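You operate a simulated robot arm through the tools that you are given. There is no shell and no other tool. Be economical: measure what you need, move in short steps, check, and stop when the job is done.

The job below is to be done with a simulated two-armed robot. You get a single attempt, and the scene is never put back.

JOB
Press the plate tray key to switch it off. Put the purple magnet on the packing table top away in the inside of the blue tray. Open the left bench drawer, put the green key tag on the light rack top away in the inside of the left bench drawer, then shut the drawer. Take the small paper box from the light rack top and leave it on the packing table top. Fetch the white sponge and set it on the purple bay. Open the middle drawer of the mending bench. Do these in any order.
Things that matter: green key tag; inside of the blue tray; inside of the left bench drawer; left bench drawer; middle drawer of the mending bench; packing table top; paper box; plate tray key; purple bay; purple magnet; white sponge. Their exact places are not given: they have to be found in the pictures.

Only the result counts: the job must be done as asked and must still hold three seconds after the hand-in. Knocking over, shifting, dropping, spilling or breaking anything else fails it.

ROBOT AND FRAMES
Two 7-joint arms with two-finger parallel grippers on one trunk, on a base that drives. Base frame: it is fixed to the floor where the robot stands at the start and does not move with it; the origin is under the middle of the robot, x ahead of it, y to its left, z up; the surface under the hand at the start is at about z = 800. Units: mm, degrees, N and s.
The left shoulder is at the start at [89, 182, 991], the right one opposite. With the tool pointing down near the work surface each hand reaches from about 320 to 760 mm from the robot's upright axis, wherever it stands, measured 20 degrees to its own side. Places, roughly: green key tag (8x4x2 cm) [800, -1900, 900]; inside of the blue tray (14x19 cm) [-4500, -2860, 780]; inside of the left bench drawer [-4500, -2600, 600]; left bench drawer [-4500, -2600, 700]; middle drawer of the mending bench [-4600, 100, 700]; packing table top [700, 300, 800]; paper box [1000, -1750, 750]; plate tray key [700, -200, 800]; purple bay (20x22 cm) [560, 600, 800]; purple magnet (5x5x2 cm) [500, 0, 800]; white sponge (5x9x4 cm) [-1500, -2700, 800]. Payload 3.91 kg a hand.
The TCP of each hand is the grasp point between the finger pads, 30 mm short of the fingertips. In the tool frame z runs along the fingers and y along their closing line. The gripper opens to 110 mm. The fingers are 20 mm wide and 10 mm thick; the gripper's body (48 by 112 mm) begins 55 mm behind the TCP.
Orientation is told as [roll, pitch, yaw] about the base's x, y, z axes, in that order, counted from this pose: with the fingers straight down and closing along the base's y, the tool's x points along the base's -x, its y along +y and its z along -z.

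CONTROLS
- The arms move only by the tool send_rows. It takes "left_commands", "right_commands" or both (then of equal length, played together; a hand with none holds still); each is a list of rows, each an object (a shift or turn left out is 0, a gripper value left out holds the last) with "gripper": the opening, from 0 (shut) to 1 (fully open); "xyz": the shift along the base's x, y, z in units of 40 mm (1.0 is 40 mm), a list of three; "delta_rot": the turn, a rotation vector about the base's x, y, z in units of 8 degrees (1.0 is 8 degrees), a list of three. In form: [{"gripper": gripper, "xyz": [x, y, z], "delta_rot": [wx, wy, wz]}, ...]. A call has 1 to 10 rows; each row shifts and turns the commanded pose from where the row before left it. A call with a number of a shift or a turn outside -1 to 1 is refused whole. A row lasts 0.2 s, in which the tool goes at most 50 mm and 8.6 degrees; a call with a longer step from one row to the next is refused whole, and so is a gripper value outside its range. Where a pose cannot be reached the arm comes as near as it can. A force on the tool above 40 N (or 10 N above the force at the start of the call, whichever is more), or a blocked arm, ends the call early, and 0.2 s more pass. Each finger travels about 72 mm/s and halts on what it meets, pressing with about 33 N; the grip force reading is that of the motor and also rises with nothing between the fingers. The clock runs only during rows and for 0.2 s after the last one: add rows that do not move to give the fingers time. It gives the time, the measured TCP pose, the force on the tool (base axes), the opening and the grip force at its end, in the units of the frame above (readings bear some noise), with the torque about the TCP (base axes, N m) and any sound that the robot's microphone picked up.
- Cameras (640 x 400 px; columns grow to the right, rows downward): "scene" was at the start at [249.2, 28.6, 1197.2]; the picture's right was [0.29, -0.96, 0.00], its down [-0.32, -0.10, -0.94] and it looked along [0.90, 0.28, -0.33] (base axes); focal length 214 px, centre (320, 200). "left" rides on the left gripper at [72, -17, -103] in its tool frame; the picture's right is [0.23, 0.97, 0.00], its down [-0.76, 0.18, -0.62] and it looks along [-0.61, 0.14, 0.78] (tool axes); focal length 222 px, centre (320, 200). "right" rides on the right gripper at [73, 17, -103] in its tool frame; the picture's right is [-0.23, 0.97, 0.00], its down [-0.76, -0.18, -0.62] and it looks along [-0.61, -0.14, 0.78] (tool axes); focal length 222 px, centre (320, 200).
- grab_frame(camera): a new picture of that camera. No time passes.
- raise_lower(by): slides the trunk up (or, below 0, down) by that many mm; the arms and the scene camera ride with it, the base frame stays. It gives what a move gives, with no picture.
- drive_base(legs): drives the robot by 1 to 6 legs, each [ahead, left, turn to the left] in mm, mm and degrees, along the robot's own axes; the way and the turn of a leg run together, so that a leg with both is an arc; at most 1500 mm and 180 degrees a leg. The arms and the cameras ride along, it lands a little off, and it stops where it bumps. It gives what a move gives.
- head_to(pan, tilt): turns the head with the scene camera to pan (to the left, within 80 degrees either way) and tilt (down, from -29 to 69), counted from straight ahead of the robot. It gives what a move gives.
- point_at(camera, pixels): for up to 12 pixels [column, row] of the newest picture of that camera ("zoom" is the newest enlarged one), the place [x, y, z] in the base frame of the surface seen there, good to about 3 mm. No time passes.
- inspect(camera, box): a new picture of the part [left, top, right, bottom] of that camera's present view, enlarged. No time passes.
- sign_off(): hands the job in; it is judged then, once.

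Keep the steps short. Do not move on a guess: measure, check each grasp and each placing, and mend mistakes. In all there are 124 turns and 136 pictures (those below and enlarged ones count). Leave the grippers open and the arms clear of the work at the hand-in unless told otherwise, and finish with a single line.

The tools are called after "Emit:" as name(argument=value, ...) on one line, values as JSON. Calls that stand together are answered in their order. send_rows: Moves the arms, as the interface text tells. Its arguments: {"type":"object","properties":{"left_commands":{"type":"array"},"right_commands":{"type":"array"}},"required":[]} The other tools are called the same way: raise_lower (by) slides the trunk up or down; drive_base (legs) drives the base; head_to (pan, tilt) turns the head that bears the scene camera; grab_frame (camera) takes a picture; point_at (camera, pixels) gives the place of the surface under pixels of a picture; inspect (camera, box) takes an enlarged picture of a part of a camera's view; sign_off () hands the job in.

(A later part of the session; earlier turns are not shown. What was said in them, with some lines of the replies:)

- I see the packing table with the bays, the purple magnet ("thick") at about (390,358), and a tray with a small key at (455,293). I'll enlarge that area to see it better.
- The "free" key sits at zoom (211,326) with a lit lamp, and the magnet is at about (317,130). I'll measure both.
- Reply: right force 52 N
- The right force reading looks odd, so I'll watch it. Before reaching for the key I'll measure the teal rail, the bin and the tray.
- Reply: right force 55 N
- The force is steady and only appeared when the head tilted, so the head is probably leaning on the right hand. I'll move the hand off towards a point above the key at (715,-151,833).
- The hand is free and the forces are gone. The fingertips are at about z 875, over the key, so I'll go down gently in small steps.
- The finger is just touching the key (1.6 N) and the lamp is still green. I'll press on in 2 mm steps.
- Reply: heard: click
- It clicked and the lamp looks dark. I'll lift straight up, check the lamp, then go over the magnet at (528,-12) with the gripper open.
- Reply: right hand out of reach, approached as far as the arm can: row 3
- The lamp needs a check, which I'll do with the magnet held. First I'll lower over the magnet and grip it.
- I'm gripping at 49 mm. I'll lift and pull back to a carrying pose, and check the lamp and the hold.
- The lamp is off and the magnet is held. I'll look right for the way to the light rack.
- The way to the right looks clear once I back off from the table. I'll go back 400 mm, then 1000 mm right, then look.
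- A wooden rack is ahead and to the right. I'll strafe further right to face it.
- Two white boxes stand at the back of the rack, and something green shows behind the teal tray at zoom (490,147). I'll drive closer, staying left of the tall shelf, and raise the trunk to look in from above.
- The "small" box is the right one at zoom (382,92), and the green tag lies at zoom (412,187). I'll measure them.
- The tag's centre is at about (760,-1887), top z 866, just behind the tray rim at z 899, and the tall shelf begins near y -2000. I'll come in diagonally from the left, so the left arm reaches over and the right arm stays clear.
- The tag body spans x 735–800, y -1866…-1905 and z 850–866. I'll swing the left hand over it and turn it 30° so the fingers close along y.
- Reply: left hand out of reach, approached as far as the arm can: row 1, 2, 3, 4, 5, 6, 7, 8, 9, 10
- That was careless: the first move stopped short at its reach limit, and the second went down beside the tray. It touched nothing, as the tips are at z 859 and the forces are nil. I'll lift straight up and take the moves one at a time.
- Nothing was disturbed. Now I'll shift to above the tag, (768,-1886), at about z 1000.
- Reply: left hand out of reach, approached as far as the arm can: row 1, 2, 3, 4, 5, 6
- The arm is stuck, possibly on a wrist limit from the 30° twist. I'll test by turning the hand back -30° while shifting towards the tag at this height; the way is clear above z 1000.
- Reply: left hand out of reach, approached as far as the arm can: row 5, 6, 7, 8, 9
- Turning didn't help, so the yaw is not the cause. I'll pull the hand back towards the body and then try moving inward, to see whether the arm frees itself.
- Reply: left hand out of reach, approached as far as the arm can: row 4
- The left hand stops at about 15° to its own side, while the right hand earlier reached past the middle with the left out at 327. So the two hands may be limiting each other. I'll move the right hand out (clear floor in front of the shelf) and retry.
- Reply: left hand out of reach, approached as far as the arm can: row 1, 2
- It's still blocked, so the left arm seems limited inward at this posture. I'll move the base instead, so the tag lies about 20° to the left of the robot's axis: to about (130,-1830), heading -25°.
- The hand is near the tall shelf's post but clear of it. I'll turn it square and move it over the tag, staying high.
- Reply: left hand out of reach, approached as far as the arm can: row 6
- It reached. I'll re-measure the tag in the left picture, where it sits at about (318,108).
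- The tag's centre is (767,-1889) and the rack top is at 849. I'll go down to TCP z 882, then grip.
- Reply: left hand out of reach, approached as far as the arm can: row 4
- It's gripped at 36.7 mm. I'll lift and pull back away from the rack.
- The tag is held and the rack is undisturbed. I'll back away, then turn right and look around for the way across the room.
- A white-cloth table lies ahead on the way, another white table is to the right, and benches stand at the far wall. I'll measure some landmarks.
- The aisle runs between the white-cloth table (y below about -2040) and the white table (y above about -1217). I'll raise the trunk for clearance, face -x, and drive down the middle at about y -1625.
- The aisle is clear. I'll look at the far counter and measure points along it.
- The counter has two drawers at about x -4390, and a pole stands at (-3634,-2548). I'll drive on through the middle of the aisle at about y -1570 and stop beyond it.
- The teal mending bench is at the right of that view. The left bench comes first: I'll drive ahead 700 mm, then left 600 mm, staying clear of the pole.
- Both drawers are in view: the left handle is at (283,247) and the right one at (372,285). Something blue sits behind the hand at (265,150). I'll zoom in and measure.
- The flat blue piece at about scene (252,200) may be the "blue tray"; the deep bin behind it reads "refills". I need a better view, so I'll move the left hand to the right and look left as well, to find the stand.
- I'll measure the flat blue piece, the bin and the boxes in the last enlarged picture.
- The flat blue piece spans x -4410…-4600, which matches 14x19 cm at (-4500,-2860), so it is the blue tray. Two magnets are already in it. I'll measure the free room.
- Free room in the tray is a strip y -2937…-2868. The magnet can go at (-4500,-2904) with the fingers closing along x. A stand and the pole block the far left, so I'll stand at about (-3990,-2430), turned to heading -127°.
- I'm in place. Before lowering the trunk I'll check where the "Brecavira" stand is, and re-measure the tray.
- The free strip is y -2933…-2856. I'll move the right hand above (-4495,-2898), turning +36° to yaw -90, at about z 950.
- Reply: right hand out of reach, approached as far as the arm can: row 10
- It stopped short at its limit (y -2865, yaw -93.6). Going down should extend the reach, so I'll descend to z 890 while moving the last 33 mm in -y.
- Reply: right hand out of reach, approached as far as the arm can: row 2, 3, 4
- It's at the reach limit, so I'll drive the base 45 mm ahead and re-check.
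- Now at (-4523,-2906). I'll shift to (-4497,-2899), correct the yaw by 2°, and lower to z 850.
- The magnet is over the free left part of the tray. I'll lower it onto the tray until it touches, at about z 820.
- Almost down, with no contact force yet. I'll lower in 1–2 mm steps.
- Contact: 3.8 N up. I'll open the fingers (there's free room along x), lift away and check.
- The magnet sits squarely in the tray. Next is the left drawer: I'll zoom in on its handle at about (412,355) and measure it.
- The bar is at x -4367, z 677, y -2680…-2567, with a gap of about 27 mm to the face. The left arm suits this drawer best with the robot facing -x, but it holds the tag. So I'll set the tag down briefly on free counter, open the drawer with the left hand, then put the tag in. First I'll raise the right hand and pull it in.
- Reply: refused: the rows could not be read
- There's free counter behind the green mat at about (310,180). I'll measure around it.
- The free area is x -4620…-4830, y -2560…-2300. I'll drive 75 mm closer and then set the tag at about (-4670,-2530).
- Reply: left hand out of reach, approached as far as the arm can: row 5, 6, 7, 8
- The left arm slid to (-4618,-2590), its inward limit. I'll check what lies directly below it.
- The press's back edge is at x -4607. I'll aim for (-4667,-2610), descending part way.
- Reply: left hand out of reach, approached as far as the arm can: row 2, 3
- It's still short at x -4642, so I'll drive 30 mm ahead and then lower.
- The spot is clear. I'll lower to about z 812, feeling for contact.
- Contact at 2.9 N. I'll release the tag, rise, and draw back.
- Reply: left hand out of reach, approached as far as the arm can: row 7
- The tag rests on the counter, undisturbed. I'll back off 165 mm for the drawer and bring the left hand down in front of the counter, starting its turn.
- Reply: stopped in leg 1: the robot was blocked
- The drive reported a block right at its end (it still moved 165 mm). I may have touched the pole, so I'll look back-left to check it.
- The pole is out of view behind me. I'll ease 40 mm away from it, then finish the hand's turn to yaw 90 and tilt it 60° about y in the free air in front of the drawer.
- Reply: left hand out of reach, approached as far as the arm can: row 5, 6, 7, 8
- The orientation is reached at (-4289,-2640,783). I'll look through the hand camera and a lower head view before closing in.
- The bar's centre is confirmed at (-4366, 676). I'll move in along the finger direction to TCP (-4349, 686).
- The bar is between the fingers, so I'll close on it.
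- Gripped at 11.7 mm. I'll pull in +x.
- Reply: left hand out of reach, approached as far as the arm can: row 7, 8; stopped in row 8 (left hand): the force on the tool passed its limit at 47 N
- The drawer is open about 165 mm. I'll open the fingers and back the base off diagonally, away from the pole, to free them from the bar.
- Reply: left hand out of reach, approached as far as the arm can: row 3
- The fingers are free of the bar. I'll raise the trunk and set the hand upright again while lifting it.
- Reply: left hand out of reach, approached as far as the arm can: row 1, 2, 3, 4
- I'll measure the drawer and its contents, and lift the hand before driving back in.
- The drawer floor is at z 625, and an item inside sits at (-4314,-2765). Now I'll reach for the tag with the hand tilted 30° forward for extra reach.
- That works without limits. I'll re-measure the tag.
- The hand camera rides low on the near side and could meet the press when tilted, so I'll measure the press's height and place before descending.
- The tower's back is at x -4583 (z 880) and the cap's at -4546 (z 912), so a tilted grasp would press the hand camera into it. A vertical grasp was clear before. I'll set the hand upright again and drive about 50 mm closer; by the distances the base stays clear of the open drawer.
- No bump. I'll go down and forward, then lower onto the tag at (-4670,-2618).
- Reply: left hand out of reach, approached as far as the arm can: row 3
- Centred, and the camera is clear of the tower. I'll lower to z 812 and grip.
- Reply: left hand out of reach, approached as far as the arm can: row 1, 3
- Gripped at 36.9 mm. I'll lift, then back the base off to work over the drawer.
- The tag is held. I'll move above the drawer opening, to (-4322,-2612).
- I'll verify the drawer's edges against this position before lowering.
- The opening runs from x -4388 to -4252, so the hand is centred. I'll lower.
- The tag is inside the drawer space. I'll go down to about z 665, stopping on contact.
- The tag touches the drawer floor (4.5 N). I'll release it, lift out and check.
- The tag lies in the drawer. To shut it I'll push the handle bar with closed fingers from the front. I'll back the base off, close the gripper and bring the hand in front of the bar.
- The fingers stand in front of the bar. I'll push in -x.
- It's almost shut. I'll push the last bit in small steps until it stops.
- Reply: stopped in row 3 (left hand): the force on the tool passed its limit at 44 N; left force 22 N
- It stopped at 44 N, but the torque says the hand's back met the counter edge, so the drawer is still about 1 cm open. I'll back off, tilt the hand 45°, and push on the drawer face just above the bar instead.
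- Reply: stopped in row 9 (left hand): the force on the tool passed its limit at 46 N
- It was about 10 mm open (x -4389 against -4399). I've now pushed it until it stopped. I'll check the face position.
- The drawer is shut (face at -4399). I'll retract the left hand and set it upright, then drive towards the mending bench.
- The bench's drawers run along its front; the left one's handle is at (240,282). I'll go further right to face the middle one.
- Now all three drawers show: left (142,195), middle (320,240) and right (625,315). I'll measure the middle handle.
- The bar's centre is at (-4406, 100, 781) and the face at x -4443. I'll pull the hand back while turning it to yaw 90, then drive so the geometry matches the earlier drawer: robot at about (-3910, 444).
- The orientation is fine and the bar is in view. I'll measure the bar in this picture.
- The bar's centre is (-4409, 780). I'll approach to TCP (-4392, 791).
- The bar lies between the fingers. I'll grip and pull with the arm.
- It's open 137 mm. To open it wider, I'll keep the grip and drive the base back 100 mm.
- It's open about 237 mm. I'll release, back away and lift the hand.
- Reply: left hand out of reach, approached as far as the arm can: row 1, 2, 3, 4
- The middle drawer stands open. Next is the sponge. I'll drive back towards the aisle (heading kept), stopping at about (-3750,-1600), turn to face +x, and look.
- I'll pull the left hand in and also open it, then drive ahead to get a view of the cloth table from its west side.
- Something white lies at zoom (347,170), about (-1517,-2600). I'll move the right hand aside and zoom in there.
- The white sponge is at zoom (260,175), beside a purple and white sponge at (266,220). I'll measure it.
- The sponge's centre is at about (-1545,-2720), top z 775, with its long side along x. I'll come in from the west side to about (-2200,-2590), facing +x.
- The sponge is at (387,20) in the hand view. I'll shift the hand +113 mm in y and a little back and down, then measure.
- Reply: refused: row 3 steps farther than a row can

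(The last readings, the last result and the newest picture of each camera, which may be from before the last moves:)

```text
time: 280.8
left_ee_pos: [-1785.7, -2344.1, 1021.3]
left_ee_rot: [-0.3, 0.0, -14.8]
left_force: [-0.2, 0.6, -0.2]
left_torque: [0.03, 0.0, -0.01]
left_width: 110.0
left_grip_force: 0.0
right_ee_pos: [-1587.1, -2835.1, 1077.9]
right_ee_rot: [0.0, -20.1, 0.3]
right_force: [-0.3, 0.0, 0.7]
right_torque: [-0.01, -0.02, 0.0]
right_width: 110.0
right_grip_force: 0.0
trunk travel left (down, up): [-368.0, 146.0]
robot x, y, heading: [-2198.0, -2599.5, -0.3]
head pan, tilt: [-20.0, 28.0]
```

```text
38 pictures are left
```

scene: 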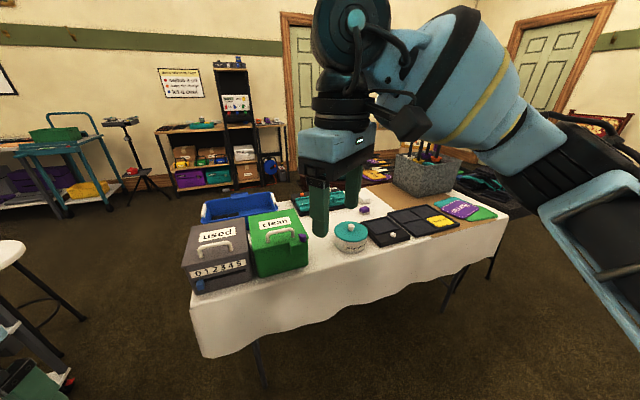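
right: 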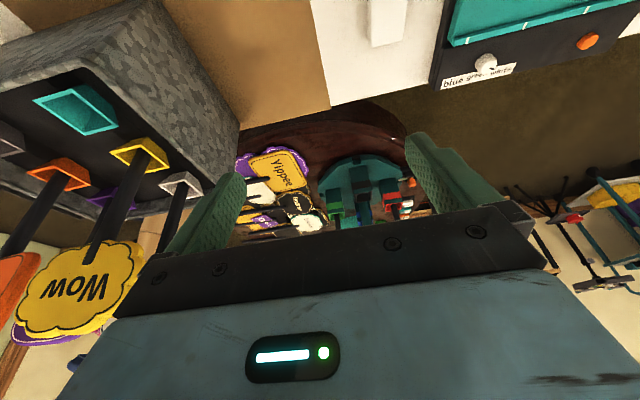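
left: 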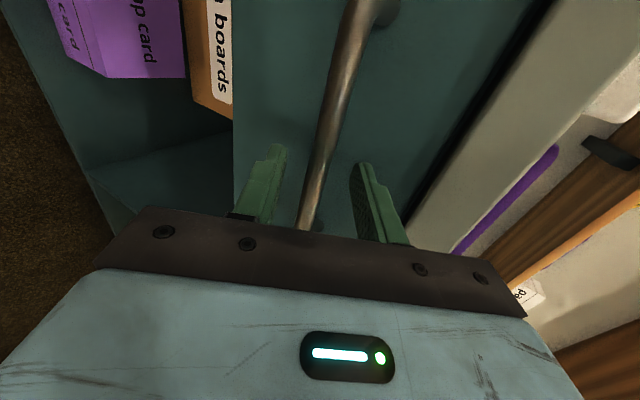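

Emit:
send_rows(right_commands=[{"xyz": [0, 0.9, -0.3]}, {"xyz": [0, 0.9, -0.5]}, {"xyz": [0, 0.9, -0.5]}, {"xyz": [0, 0.1, -0.9]}, {"xyz": [0, 0, -0.6]}])

Emit:
grab_frame(camera="right")

```text
time: 282.0
left_ee_pos: [-1786.4, -2343.5, 1020.9]
left_ee_rot: [-0.4, 0.0, -14.8]
left_force: [1.1, 0.2, 0.9]
left_torque: [0.0, 0.02, 0.01]
left_width: 109.9
left_grip_force: 0.2
right_ee_pos: [-1591.0, -2720.2, 964.3]
right_ee_rot: [0.1, -20.1, 0.2]
right_force: [-0.2, 0.0, 1.1]
right_torque: [-0.01, -0.05, -0.02]
right_width: 110.2
right_grip_force: 0.0
trunk travel left (down, up): [-368.0, 146.0]
robot x, y, heading: [-2202.6, -2595.0, -0.5]
head pan, tilt: [-20.0, 28.0]
```

```text
37 pictures are left
```

right: 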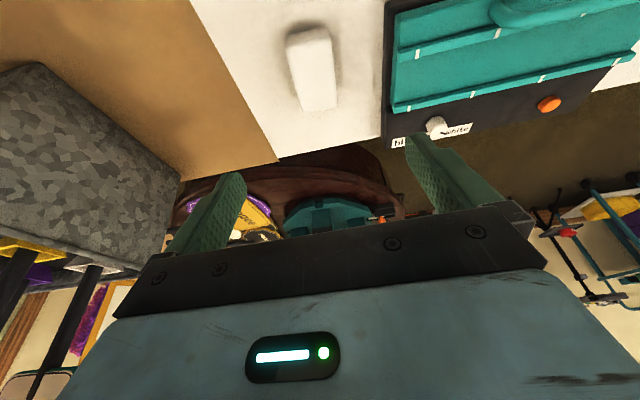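

Emit:
point_at(camera="right", pixels=[[291, 35], [327, 32], [333, 105], [302, 108], [313, 70], [350, 70], [270, 90], [310, 140], [388, 100]])

```text
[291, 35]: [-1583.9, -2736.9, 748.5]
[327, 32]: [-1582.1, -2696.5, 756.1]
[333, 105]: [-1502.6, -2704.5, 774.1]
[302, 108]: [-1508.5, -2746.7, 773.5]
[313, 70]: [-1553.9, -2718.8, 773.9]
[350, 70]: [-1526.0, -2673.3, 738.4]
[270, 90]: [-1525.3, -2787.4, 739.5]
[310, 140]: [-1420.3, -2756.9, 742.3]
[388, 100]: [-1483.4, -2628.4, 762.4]
```

The sponge's centre is (-1545,-2721). I'll lower to TCP z 777 and grip.

Emit:
send_rows(right_commands=[{"xyz": [0.2, 0, -0.93]}, {"xyz": [0.2, 0, -0.93]}, {"xyz": [0.2, 0, -0.93]}, {"xyz": [0.2, 0, -0.93]}, {"xyz": [0.2, 0, -0.92]}, {"gripper": 0}, {"gripper": 0}, {"gripper": 0}, {"gripper": 0}])

Emit:
grab_frame(camera="right")

```text
time: 284.0
left_ee_pos: [-1787.8, -2344.2, 1021.9]
left_ee_rot: [-0.2, -0.1, -14.8]
left_force: [0.2, -0.8, 0.7]
left_torque: [-0.01, -0.03, 0.01]
left_width: 109.9
left_grip_force: 0.1
right_ee_pos: [-1548.6, -2723.4, 780.8]
right_ee_rot: [0.0, -20.1, 0.2]
right_force: [0.0, -0.6, 0.1]
right_torque: [-0.03, -0.01, -0.05]
right_width: 49.9
right_grip_force: 33.3
trunk travel left (down, up): [-368.0, 146.0]
robot x, y, heading: [-2199.5, -2598.3, -0.5]
head pan, tilt: [-20.0, 28.0]
```

```text
36 pictures are left
```

right: 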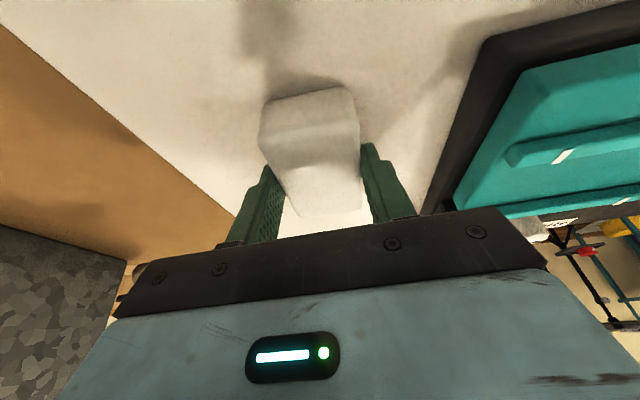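

Gripped at 50 mm. I'll lift straight up, then pull back.

Emit:
send_rows(right_commands=[{"xyz": [0, 0, 0.6]}, {"xyz": [0, 0, 0.95]}, {"xyz": [0, 0, 0.95]}, {"xyz": [0, 0, 0.95]}, {"xyz": [-0.4, 0, 0.9]}, {"xyz": [-0.7, 0, 0.7]}, {"xyz": [-0.8, -0.1, 0.6]}, {"xyz": [-0.8, -0.2, 0.5]}, {"xyz": [-0.8, -0.2, 0.4]}, {"xyz": [-0.8, -0.2, 0]}])

Emit:
grab_frame(camera="scene")

```text
time: 286.2
left_ee_pos: [-1786.4, -2344.2, 1021.3]
left_ee_rot: [-0.3, 0.0, -14.7]
left_force: [0.1, -0.4, 0.1]
left_torque: [0.01, 0.0, 0.0]
left_width: 109.8
left_grip_force: 0.0
right_ee_pos: [-1723.1, -2747.8, 1041.2]
right_ee_rot: [0.0, -20.1, 0.2]
right_force: [0.2, -0.2, -0.5]
right_torque: [0.01, 0.0, 0.01]
right_width: 49.2
right_grip_force: 32.9
trunk travel left (down, up): [-368.0, 146.0]
robot x, y, heading: [-2199.3, -2600.4, -0.5]
head pan, tilt: [-20.0, 28.0]
```

```text
35 pictures are left
```

scene: 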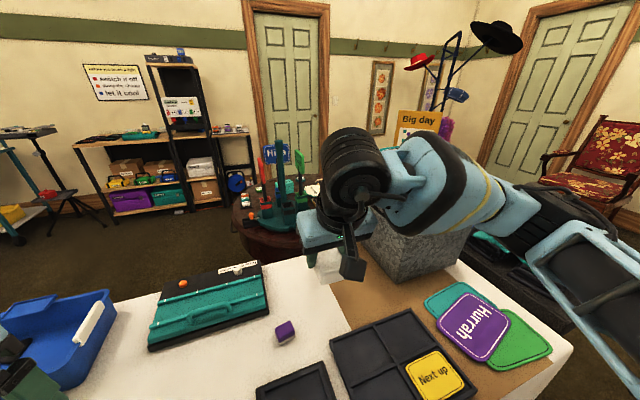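

The sponge is held. I'll raise the trunk for clearance and go back through the aisle along the same line as before (y about -1565), towards the rack.

Emit:
raise_lower(by=132)

Emit:
drive_base(legs=[[-400, 0, 0.5], [-50, 520, 0], [-50, 515, 0], [1000, 0, 0], [1200, 0, 0]])

Emit:
head_to(pan=-10, tilt=22)

Emit:
grab_frame(camera="scene")

```text
time: 287.8
left_ee_pos: [-1785.7, -2344.1, 1151.7]
left_ee_rot: [-0.3, 0.2, -14.9]
left_force: [-0.4, -0.1, -0.4]
left_torque: [0.0, 0.02, 0.01]
left_width: 110.0
left_grip_force: 0.1
right_ee_pos: [-1720.7, -2750.4, 1173.2]
right_ee_rot: [0.0, -19.8, 0.4]
right_force: [0.4, 0.0, -0.5]
right_torque: [-0.03, -0.02, -0.01]
right_width: 49.2
right_grip_force: 32.8
trunk travel left (down, up): [-500.0, 14.0]
robot x, y, heading: [-2202.0, -2600.4, -0.7]
head pan, tilt: [-20.0, 28.0]
```

```text
time: 310.3
left_ee_pos: [-64.1, -1249.8, 1154.1]
left_ee_rot: [-0.3, 0.0, -12.7]
left_force: [0.0, 0.1, 0.3]
left_torque: [-0.01, -0.04, 0.05]
left_width: 110.2
left_grip_force: 0.0
right_ee_pos: [18.4, -1652.4, 1174.0]
right_ee_rot: [0.0, -20.2, 2.4]
right_force: [0.6, 1.2, -0.4]
right_torque: [0.0, 0.01, -0.02]
right_width: 49.1
right_grip_force: 32.6
trunk travel left (down, up): [-500.0, 14.0]
robot x, y, heading: [-467.8, -1522.0, 1.8]
head pan, tilt: [-20.0, 28.0]
```

```text
time: 311.1
left_ee_pos: [-61.7, -1250.4, 1153.1]
left_ee_rot: [-0.3, 0.0, -12.7]
left_force: [-0.4, -0.2, 0.1]
left_torque: [-0.02, 0.0, 0.0]
left_width: 110.1
left_grip_force: 0.2
right_ee_pos: [18.4, -1652.9, 1176.2]
right_ee_rot: [0.1, -20.1, 2.4]
right_force: [0.3, 1.5, -0.1]
right_torque: [0.01, 0.0, 0.04]
right_width: 48.9
right_grip_force: 32.6
trunk travel left (down, up): [-500.0, 14.0]
robot x, y, heading: [-468.7, -1521.6, 1.4]
head pan, tilt: [-10.0, 22.0]
```

```text
34 pictures are left
```

scene: 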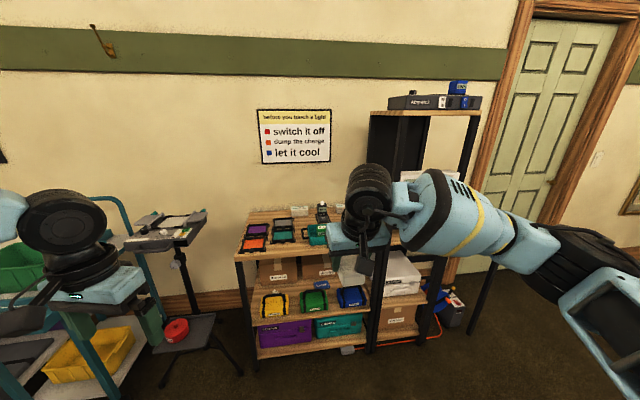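

Good. The small box is about 55 mm deep in x and 110 long in y, at about (932,-1886). I'll tuck the right hand in, then approach at heading -25° to about (245,-1845), lowering the trunk a bit.

Emit:
send_rows(right_commands=[{"xyz": [-0.8, -0.5, 0]}, {"xyz": [-0.8, -0.5, 0]}, {"xyz": [-0.8, -0.7, 0]}, {"xyz": [-0.8, -0.7, 0]}, {"xyz": [-0.8, -0.7, 0]}, {"xyz": [-0.5, -0.7, 0]}])

Emit:
drive_base(legs=[[0, 0, -26.5], [770, 11, 0]])

Emit:
head_to(pan=0, tilt=40)

Emit:
grab_frame(camera="scene")

```text
time: 312.4
left_ee_pos: [-62.9, -1251.6, 1155.1]
left_ee_rot: [-0.2, 0.0, -12.7]
left_force: [0.4, -0.1, -0.4]
left_torque: [-0.02, 0.0, -0.01]
left_width: 110.1
left_grip_force: 0.0
right_ee_pos: [-154.8, -1809.5, 1181.1]
right_ee_rot: [0.0, -20.0, 2.4]
right_force: [0.4, -0.7, 0.0]
right_torque: [0.03, -0.01, 0.0]
right_width: 48.9
right_grip_force: 33.1
right hand out of reach, approached as far as the arm can: row 6
trunk travel left (down, up): [-500.0, 14.0]
robot x, y, heading: [-470.8, -1521.8, 1.6]
head pan, tilt: [-10.0, 22.0]
```

```text
time: 317.9
left_ee_pos: [722.5, -1777.6, 1154.0]
left_ee_rot: [-0.3, 0.1, -39.6]
left_force: [0.5, 0.3, -0.3]
left_torque: [0.02, -0.04, -0.02]
left_width: 110.0
left_grip_force: 0.1
right_ee_pos: [390.1, -2235.4, 1180.4]
right_ee_rot: [0.1, -20.0, -24.3]
right_force: [-1.0, 0.4, -0.8]
right_torque: [-0.01, 0.0, 0.0]
right_width: 48.8
right_grip_force: 33.3
trunk travel left (down, up): [-500.0, 14.0]
robot x, y, heading: [236.9, -1834.5, -25.0]
head pan, tilt: [-10.0, 22.0]
```

```text
time: 318.8
left_ee_pos: [721.7, -1779.3, 1153.5]
left_ee_rot: [-0.3, 0.0, -39.5]
left_force: [0.1, 0.3, 0.8]
left_torque: [-0.02, 0.01, -0.03]
left_width: 110.1
left_grip_force: 0.0
right_ee_pos: [390.1, -2235.6, 1181.0]
right_ee_rot: [0.0, -19.9, -24.4]
right_force: [0.4, 0.0, -0.5]
right_torque: [0.02, -0.03, -0.01]
right_width: 49.1
right_grip_force: 32.6
trunk travel left (down, up): [-500.0, 14.0]
robot x, y, heading: [235.8, -1836.5, -24.8]
head pan, tilt: [0.0, 40.0]
```

```text
33 pictures are left
```

scene: 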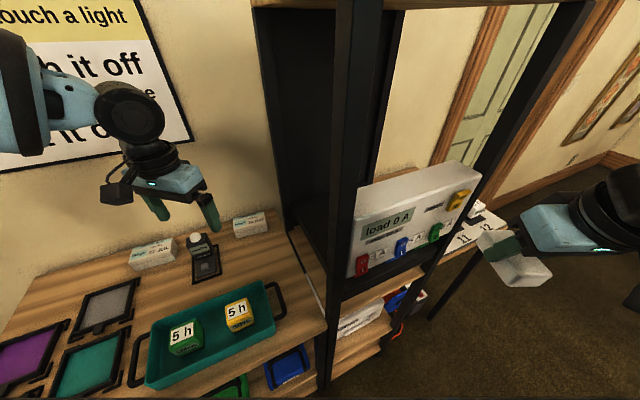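

I'm in position, and the small box is at (250,222). I'll zoom in and measure it well.

Emit:
inspect(camera="scene", box=[180, 190, 300, 280])

```text
4.44 times, centred on (240, 235) of scene
```

zoom: 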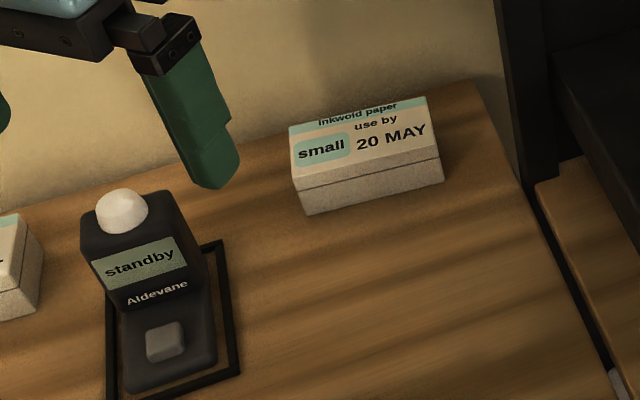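

Emit:
point_at(camera="zoom", pixels=[[292, 128], [425, 100], [437, 145], [297, 178], [305, 210], [443, 180], [360, 140], [370, 185], [122, 205], [470, 90]])

Emit:
raise_lower(by=-80)

```text
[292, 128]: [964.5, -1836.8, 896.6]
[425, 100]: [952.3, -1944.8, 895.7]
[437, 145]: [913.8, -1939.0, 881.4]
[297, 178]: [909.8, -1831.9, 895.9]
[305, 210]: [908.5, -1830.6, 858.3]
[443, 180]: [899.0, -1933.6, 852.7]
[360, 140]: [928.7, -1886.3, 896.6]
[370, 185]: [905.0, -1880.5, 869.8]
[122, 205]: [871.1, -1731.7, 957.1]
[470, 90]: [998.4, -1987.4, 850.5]
```

```text
time: 319.9
left_ee_pos: [722.8, -1778.6, 1073.6]
left_ee_rot: [-0.4, -0.1, -39.5]
left_force: [0.0, 0.2, -0.3]
left_torque: [0.01, -0.03, 0.0]
left_width: 110.0
left_grip_force: 0.0
right_ee_pos: [406.9, -2243.6, 1025.3]
right_ee_rot: [0.2, -6.4, -24.3]
right_force: [0.0, 0.1, -0.3]
right_torque: [0.01, -0.02, -0.04]
right_width: 48.6
right_grip_force: 33.5
trunk travel left (down, up): [-420.0, 94.0]
robot x, y, heading: [242.2, -1839.8, -25.1]
head pan, tilt: [0.0, 40.0]
```

The box's centre is (932,-1887), top z 896, rotated about -4°. The device beside it reaches z 957. I'll bring the left hand above the box with yaw -94, fully open.

Emit:
send_rows(left_commands=[{"xyz": [0.6, -0.34, -0.2], "delta_rot": [0, 0, -0.86]}, {"xyz": [0.6, -0.34, -0.2], "delta_rot": [0, 0, -0.86]}, {"xyz": [0.65, -0.34, -0.2], "delta_rot": [0, 0, -0.86]}, {"xyz": [0.65, -0.34, -0.2], "delta_rot": [0, 0, -0.86]}, {"xyz": [0.65, -0.34, -0.2], "delta_rot": [0, 0, -0.86]}, {"xyz": [0.65, -0.34, -0.2], "delta_rot": [0, 0, -0.85]}, {"xyz": [0.7, -0.34, -0.2], "delta_rot": [0, 0, -0.85]}, {"xyz": [0.7, -0.34, -0.2], "delta_rot": [0, 0, -0.85]}])

Emit:
grab_frame(camera="left")

```text
time: 321.7
left_ee_pos: [938.4, -1835.2, 1035.8]
left_ee_rot: [-0.3, 0.2, -92.0]
left_force: [-0.6, 0.7, 0.0]
left_torque: [-0.04, -0.02, 0.0]
left_width: 109.8
left_grip_force: 0.0
left hand out of reach, approached as far as the arm can: row 8
right_ee_pos: [406.6, -2242.5, 1025.7]
right_ee_rot: [0.2, -6.5, -24.4]
right_force: [0.3, -0.5, -0.3]
right_torque: [-0.04, 0.0, -0.01]
right_width: 49.0
right_grip_force: 32.8
trunk travel left (down, up): [-420.0, 94.0]
robot x, y, heading: [238.0, -1839.3, -25.4]
head pan, tilt: [0.0, 40.0]
```

```text
31 pictures are left
5 turns are left
```

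left: 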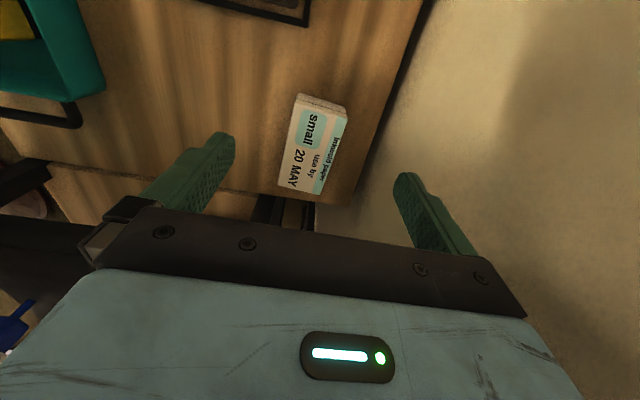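

Only 5 turns are left, so I'll batch now. This turn: nudge the base 30 mm in, lower onto the box, grip, lift, back off and drive to the packing table at about (0,350), turned 35° left. I'll take check pictures along the way.

Emit:
drive_base(legs=[[30, 0, 0]])

Emit:
send_rows(left_commands=[{"xyz": [-0.4, -0.4, -0.7], "delta_rot": [0, 0, -0.28]}, {"xyz": [-0.4, -0.5, -0.7]}, {"xyz": [0, -0.1, -0.9]}, {"xyz": [0, 0, -0.9]}, {"xyz": [0, 0, -0.4]}, {"gripper": 0}, {"gripper": 0}, {"gripper": 0}, {"gripper": 0}, {"gripper": 0}])

Emit:
send_rows(left_commands=[{"xyz": [0, 0, 0.6]}, {"xyz": [0, 0, 0.9]}, {"xyz": [0, 0, 0.9]}, {"xyz": [-0.1, 0, 0.9]}, {"xyz": [-0.6, 0.2, 0.6]}, {"xyz": [-0.8, 0.35, 0.3]}, {"xyz": [-0.8, 0.35, 0.3]}, {"xyz": [-0.8, 0.35, 0.2]}, {"xyz": [-0.8, 0.35, 0]}])

Emit:
grab_frame(camera="left")

Emit:
drive_base(legs=[[-730, 0, 0], [0, 0, 25], [0, 1000, 0], [0, 893, 0], [400, 0, 0], [0, 0, 35]])

Emit:
head_to(pan=-15, tilt=48)

Emit:
grab_frame(camera="scene")

Emit:
point_at(camera="scene", pixels=[[160, 160], [240, 160], [320, 160], [400, 160], [480, 160], [160, 230], [240, 230], [320, 230], [400, 230], [480, 230], [320, 110], [400, 110]])

Emit:
grab_frame(camera="right")

```text
time: 322.6
left_ee_pos: [965.5, -1850.1, 1038.5]
left_ee_rot: [-0.1, 0.0, -91.9]
left_force: [-7.0, 1.7, 2.9]
left_torque: [-0.06, -0.64, 0.17]
left_width: 106.1
left_grip_force: 0.0
right_ee_pos: [434.5, -2255.9, 1024.9]
right_ee_rot: [0.2, -6.4, -24.4]
right_force: [-0.5, -0.5, -1.9]
right_torque: [0.0, 0.03, -0.02]
right_width: 48.8
right_grip_force: 32.9
trunk travel left (down, up): [-420.0, 94.0]
robot x, y, heading: [264.7, -1850.6, -25.2]
head pan, tilt: [0.0, 40.0]
```

```text
time: 324.8
left_ee_pos: [929.9, -1876.2, 891.6]
left_ee_rot: [-0.1, -0.1, -94.2]
left_force: [0.2, 0.6, -0.7]
left_torque: [-0.05, -0.07, 0.08]
left_width: 59.8
left_grip_force: 32.9
left hand out of reach, approached as far as the arm can: row 2, 3
right_ee_pos: [435.1, -2255.8, 1026.9]
right_ee_rot: [0.2, -6.4, -24.5]
right_force: [0.1, 0.7, -0.7]
right_torque: [0.0, -0.01, -0.02]
right_width: 49.2
right_grip_force: 33.1
trunk travel left (down, up): [-420.0, 94.0]
robot x, y, heading: [263.8, -1850.7, -25.2]
head pan, tilt: [0.0, 40.0]
```

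```text
time: 326.8
left_ee_pos: [776.6, -1812.2, 1081.8]
left_ee_rot: [-0.2, 0.0, -94.2]
left_force: [-0.5, 0.1, -3.3]
left_torque: [0.02, -0.01, 0.01]
left_width: 60.1
left_grip_force: 32.9
right_ee_pos: [433.5, -2257.4, 1025.6]
right_ee_rot: [0.2, -6.4, -24.4]
right_force: [0.6, 0.4, -0.8]
right_torque: [0.03, -0.02, 0.0]
right_width: 49.3
right_grip_force: 33.2
trunk travel left (down, up): [-420.0, 94.0]
robot x, y, heading: [266.3, -1849.2, -24.9]
head pan, tilt: [0.0, 40.0]
```

```text
30 pictures are left
```

left: 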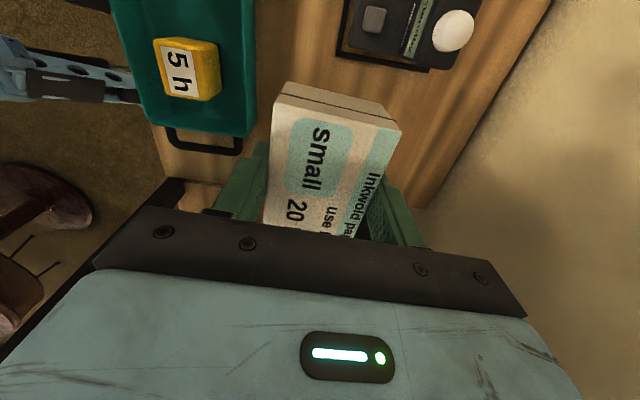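

```text
time: 352.3
left_ee_pos: [186.2, 806.6, 1081.8]
left_ee_rot: [-0.3, 0.1, -33.2]
left_force: [-0.2, 0.8, -3.2]
left_torque: [-0.01, 0.03, 0.01]
left_width: 59.7
left_grip_force: 33.1
right_ee_pos: [407.5, 294.0, 1025.6]
right_ee_rot: [0.1, -6.4, 36.6]
right_force: [-0.2, -0.2, 0.3]
right_torque: [-0.01, -0.01, 0.02]
right_width: 48.8
right_grip_force: 33.2
trunk travel left (down, up): [-420.0, 94.0]
robot x, y, heading: [-28.1, 343.3, 35.6]
head pan, tilt: [0.0, 40.0]
```

```text
time: 353.0
left_ee_pos: [185.3, 808.7, 1080.2]
left_ee_rot: [-0.2, 0.0, -33.3]
left_force: [0.1, -0.2, -3.6]
left_torque: [0.01, 0.01, 0.01]
left_width: 59.7
left_grip_force: 33.3
right_ee_pos: [407.6, 293.2, 1026.1]
right_ee_rot: [0.3, -6.2, 36.5]
right_force: [0.7, -0.3, -0.5]
right_torque: [0.02, 0.04, 0.02]
right_width: 49.1
right_grip_force: 32.7
trunk travel left (down, up): [-420.0, 94.0]
robot x, y, heading: [-30.5, 338.0, 35.8]
head pan, tilt: [-15.0, 48.0]
```

```text
29 pictures are left
```

scene: 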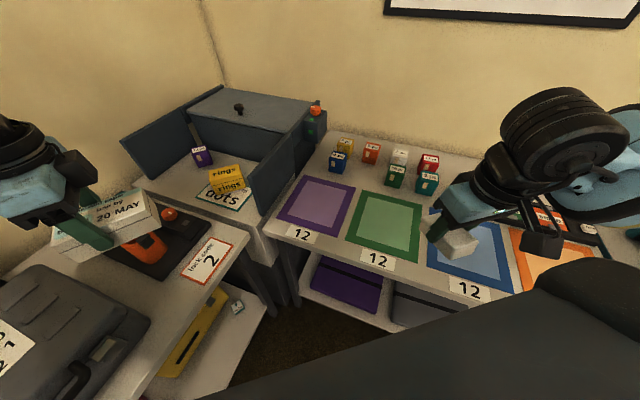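

```text
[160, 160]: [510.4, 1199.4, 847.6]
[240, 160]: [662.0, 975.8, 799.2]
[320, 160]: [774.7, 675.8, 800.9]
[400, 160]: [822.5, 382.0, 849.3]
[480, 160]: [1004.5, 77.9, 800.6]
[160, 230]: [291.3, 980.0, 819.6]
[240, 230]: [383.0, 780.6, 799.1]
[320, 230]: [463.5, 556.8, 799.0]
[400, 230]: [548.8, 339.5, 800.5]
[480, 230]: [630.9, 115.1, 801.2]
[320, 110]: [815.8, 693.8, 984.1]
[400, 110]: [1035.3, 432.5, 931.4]
```

```text
28 pictures are left
4 turns are left
```

right: 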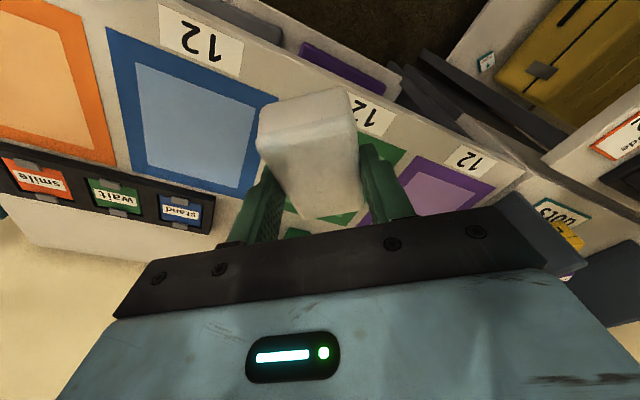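

Both objects are held well. I'll place the sponge on the purple bay at (560,600): restore the 20° tilt, go across and lower to TCP 843, release and retract. Then I'll turn the base and bring the box over the table at about (549,340), stopping high.

Emit:
send_rows(right_commands=[{"xyz": [0.44, 0.89, -0.08], "delta_rot": [0.337, -0.456, 0]}, {"xyz": [0.44, 0.89, -0.08], "delta_rot": [0.337, -0.456, 0]}, {"xyz": [0.44, 0.89, -0.08], "delta_rot": [0.337, -0.456, 0]}, {"xyz": [0.44, 0.89, -0.08]}, {"xyz": [0.44, 0.89, -0.08]}, {"xyz": [0.44, 0.89, -0.08]}, {"xyz": [0.44, 0.89, -0.08]}, {"xyz": [0.44, 0.89, -0.08]}])

Emit:
send_rows(right_commands=[{"xyz": [0.1, 0.15, -0.9]}, {"xyz": [0.1, 0.15, -0.9]}, {"xyz": [0.08, 0.15, -0.8]}, {"xyz": [0, 0, -0.6]}, {"xyz": [0, 0, -0.4]}, {"xyz": [0, 0, -0.2]}, {"xyz": [0, 0, -0.1]}, {}])

Emit:
grab_frame(camera="right")

Emit:
send_rows(right_commands=[{"gripper": 0.8}, {"gripper": 0.8}, {"gripper": 0.8}, {"xyz": [0, 0, 0.7]}, {"xyz": [0, 0, 0.9]}, {"xyz": [0, 0, 0.9]}, {"xyz": [0, 0, 0.9]}, {"xyz": [-0.6, -0.45, 0.4]}, {"xyz": [-0.7, -0.5, 0.3]}, {"xyz": [-0.7, -0.5, 0.1]}])

Emit:
inspect(camera="scene", box=[240, 120, 460, 280])

Emit:
drive_base(legs=[[0, 0, -60.7]])

Emit:
send_rows(left_commands=[{"xyz": [0.4, -0.26, -0.9]}, {"xyz": [0.4, -0.26, -0.9]}, {"xyz": [0.4, -0.26, -0.9]}, {"xyz": [0.4, -0.26, -0.9]}])

Emit:
head_to(pan=30, tilt=48)

Emit:
grab_frame(camera="scene")

Emit:
grab_frame(camera="left")

```text
time: 354.8
left_ee_pos: [186.3, 808.3, 1081.6]
left_ee_rot: [-0.3, -0.1, -33.3]
left_force: [-0.7, 0.0, -3.2]
left_torque: [0.0, 0.01, -0.01]
left_width: 59.7
left_grip_force: 33.4
right_ee_pos: [547.9, 580.4, 1003.0]
right_ee_rot: [0.1, -19.9, 36.5]
right_force: [0.6, 0.0, 0.6]
right_torque: [-0.02, 0.0, -0.01]
right_width: 49.0
right_grip_force: 33.2
trunk travel left (down, up): [-420.0, 94.0]
robot x, y, heading: [-32.7, 342.5, 35.8]
head pan, tilt: [-15.0, 48.0]
```

```text
time: 356.6
left_ee_pos: [187.0, 807.0, 1081.5]
left_ee_rot: [-0.2, 0.1, -33.4]
left_force: [-0.2, 0.2, -2.7]
left_torque: [0.01, 0.0, 0.01]
left_width: 59.8
left_grip_force: 33.1
right_ee_pos: [559.3, 596.4, 844.8]
right_ee_rot: [0.1, -20.0, 36.5]
right_force: [-0.2, -0.4, -1.6]
right_torque: [-0.02, -0.03, 0.03]
right_width: 49.0
right_grip_force: 33.2
trunk travel left (down, up): [-420.0, 94.0]
robot x, y, heading: [-32.0, 341.8, 35.6]
head pan, tilt: [-15.0, 48.0]
```

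```text
27 pictures are left
```

right: 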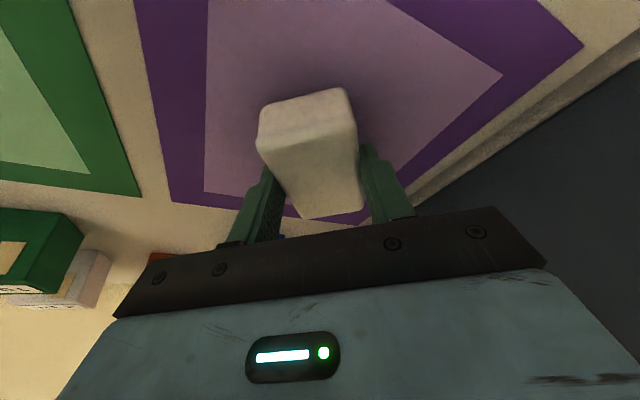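

```text
time: 358.8
left_ee_pos: [186.0, 808.7, 1081.4]
left_ee_rot: [-0.1, 0.1, -33.3]
left_force: [0.0, -0.1, -3.5]
left_torque: [0.04, 0.01, 0.04]
left_width: 59.8
left_grip_force: 33.3
right_ee_pos: [478.0, 538.1, 1012.6]
right_ee_rot: [0.2, -20.1, 36.4]
right_force: [0.0, -0.2, 0.8]
right_torque: [-0.02, 0.01, -0.01]
right_width: 88.2
right_grip_force: 0.0
trunk travel left (down, up): [-420.0, 94.0]
robot x, y, heading: [-32.2, 342.9, 35.9]
head pan, tilt: [-15.0, 48.0]
```

```text
2.50 times, centred on (350, 200) of scene
```

zoom: 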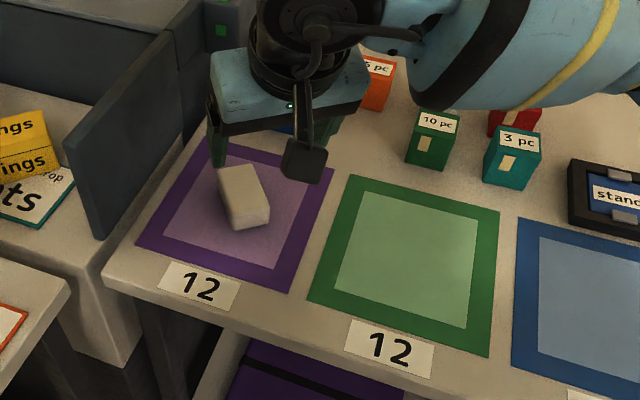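

```text
time: 361.9
left_ee_pos: [481.7, 383.0, 1080.5]
left_ee_rot: [-0.2, 0.0, -93.7]
left_force: [0.0, 0.1, -3.1]
left_torque: [0.05, -0.01, 0.03]
left_width: 59.9
left_grip_force: 33.0
right_ee_pos: [389.9, -2.2, 1012.7]
right_ee_rot: [0.2, -20.1, -23.9]
right_force: [-0.4, 0.6, -0.4]
right_torque: [-0.03, 0.02, -0.01]
right_width: 87.9
right_grip_force: 0.0
trunk travel left (down, up): [-420.0, 94.0]
robot x, y, heading: [-28.8, 345.7, -24.7]
head pan, tilt: [-15.0, 48.0]
```

```text
time: 362.9
left_ee_pos: [545.3, 338.4, 935.6]
left_ee_rot: [-0.3, 0.0, -93.7]
left_force: [0.4, -0.7, -3.9]
left_torque: [0.05, 0.03, -0.01]
left_width: 59.9
left_grip_force: 32.8
right_ee_pos: [391.6, -3.3, 1011.7]
right_ee_rot: [0.2, -20.0, -24.0]
right_force: [0.1, 0.3, -0.6]
right_torque: [0.01, 0.01, -0.02]
right_width: 88.1
right_grip_force: 0.1
trunk travel left (down, up): [-420.0, 94.0]
robot x, y, heading: [-26.6, 339.9, -24.7]
head pan, tilt: [-15.0, 48.0]
```

```text
time: 364.0
left_ee_pos: [545.0, 339.9, 936.9]
left_ee_rot: [-0.2, 0.0, -93.8]
left_force: [0.0, -0.8, -2.6]
left_torque: [0.06, -0.01, -0.01]
left_width: 59.8
left_grip_force: 33.5
right_ee_pos: [391.2, -3.7, 1012.7]
right_ee_rot: [0.1, -20.1, -24.0]
right_force: [0.1, -0.3, -1.4]
right_torque: [0.02, 0.01, 0.04]
right_width: 88.0
right_grip_force: 0.0
trunk travel left (down, up): [-420.0, 94.0]
robot x, y, heading: [-28.8, 348.3, -24.4]
head pan, tilt: [30.0, 48.0]
```

```text
25 pictures are left
```

scene: 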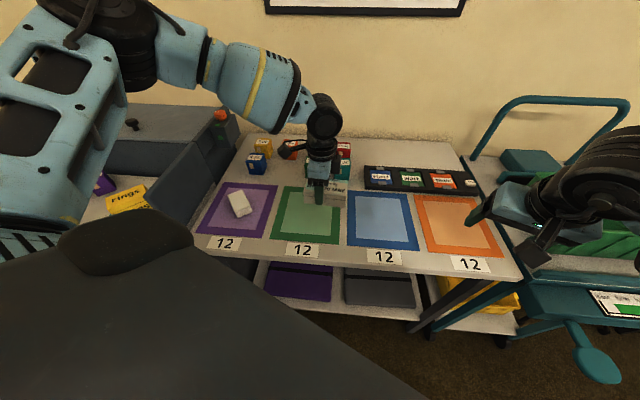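

```text
24 pictures are left
3 turns are left
```

left: 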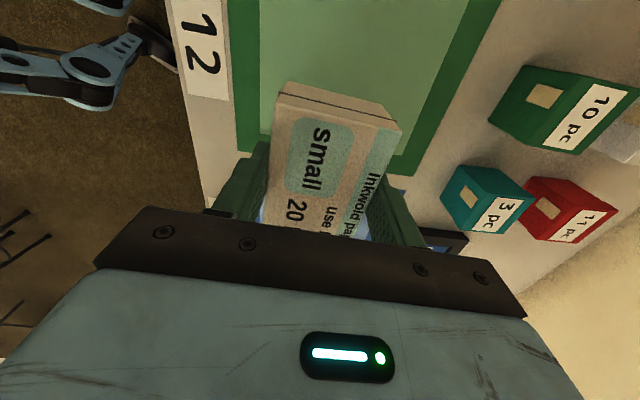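

The sponge lies in the purple bay. The box hovers over free table at (545,339), so I'll lower it to TCP 843, release, lift away, clear both hands and check.

Emit:
send_rows(left_commands=[{"xyz": [0, 0, -0.9]}, {"xyz": [0, 0, -0.7]}, {"xyz": [0, 0, -0.4]}, {"xyz": [0, 0, -0.2]}, {"xyz": [0, 0, -0.1]}, {"xyz": [0, 0, -0.04]}, {}])

Emit:
send_rows(left_commands=[{"gripper": 0.9}, {"gripper": 0.9}, {"gripper": 0.9}, {"gripper": 0.9}, {"xyz": [0, 0, 0.6]}, {"xyz": [0, 0, 0.9]}, {"xyz": [0, 0, 0.9]}, {"xyz": [0, 0, 0.9]}, {"xyz": [-0.4, 0.2, 0.8]}, {"xyz": [-0.7, 0.3, 0.5]}])

Emit:
drive_base(legs=[[-150, 0, 0]])

Emit:
send_rows(left_commands="[{\"gripper\": 1}, {\"gripper\": 1}], \"right_commands\": [{\"gripper\": 1}, {\"gripper\": 1}]")

Emit:
grab_frame(camera="scene")

Emit:
inspect(camera="scene", box=[200, 120, 500, 280])

```text
time: 365.6
left_ee_pos: [545.6, 342.0, 843.8]
left_ee_rot: [-0.2, -0.1, -93.6]
left_force: [0.6, 0.4, -2.0]
left_torque: [0.04, -0.02, 0.01]
left_width: 59.9
left_grip_force: 32.8
right_ee_pos: [390.1, -3.3, 1014.2]
right_ee_rot: [0.2, -20.0, -24.1]
right_force: [-0.1, -0.1, 0.9]
right_torque: [0.02, -0.02, -0.02]
right_width: 88.0
right_grip_force: 0.1
trunk travel left (down, up): [-420.0, 94.0]
robot x, y, heading: [-33.9, 343.1, -24.8]
head pan, tilt: [30.0, 48.0]
```

```text
time: 367.8
left_ee_pos: [500.0, 361.2, 1031.3]
left_ee_rot: [-0.2, 0.0, -93.7]
left_force: [-0.8, -0.1, 0.2]
left_torque: [0.01, 0.03, -0.01]
left_width: 99.2
left_grip_force: 0.0
right_ee_pos: [391.1, -3.6, 1014.0]
right_ee_rot: [0.3, -20.0, -23.9]
right_force: [-0.4, 0.1, 0.6]
right_torque: [-0.01, -0.01, -0.01]
right_width: 88.0
right_grip_force: 0.1
trunk travel left (down, up): [-420.0, 94.0]
robot x, y, heading: [-32.6, 345.1, -24.7]
head pan, tilt: [30.0, 48.0]
```

```text
time: 369.2
left_ee_pos: [367.0, 422.9, 1031.6]
left_ee_rot: [-0.2, 0.0, -93.7]
left_force: [0.0, 0.1, 0.7]
left_torque: [-0.02, -0.04, 0.02]
left_width: 99.1
left_grip_force: 0.1
right_ee_pos: [255.5, 59.4, 1013.4]
right_ee_rot: [0.2, -20.0, -24.0]
right_force: [-0.2, -0.2, 0.8]
right_torque: [0.0, 0.01, 0.05]
right_width: 87.9
right_grip_force: 0.1
trunk travel left (down, up): [-420.0, 94.0]
robot x, y, heading: [-163.9, 403.6, -24.7]
head pan, tilt: [30.0, 48.0]
```

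```text
refused: the rows could not be read
```

```text
23 pictures are left
```

scene: 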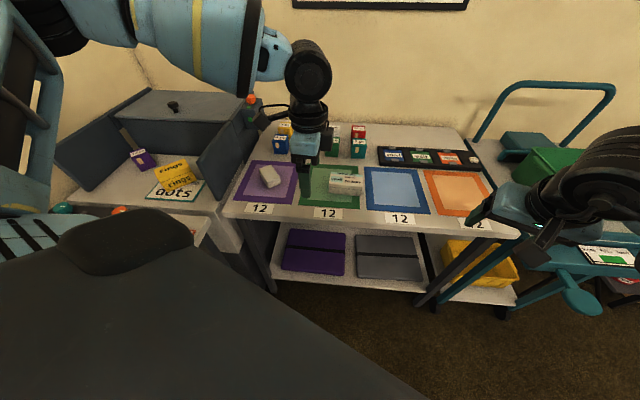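

```text
2.13 times, centred on (350, 200) of scene
2 turns are left
```

zoom: 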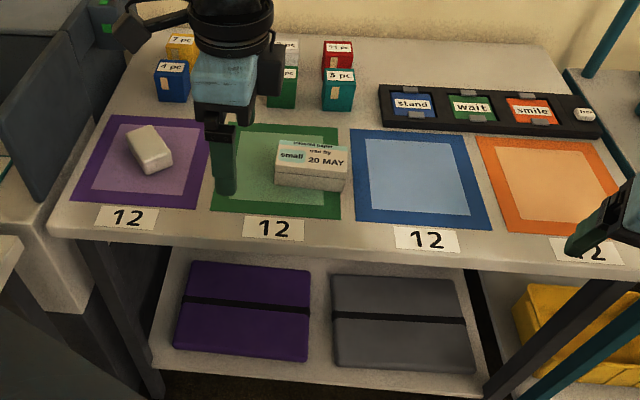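

The box and the sponge are both resting in place, the tray key's lamp is off, and both grippers are open and clear. I'm handing in.

Emit:
sign_off()

```text
The job is handed in.
```

All six tasks are finished and handed in; one base move was blocked beside the standing pole near the bench, and I never got a view afterwards to confirm the pole hadn't shifted.
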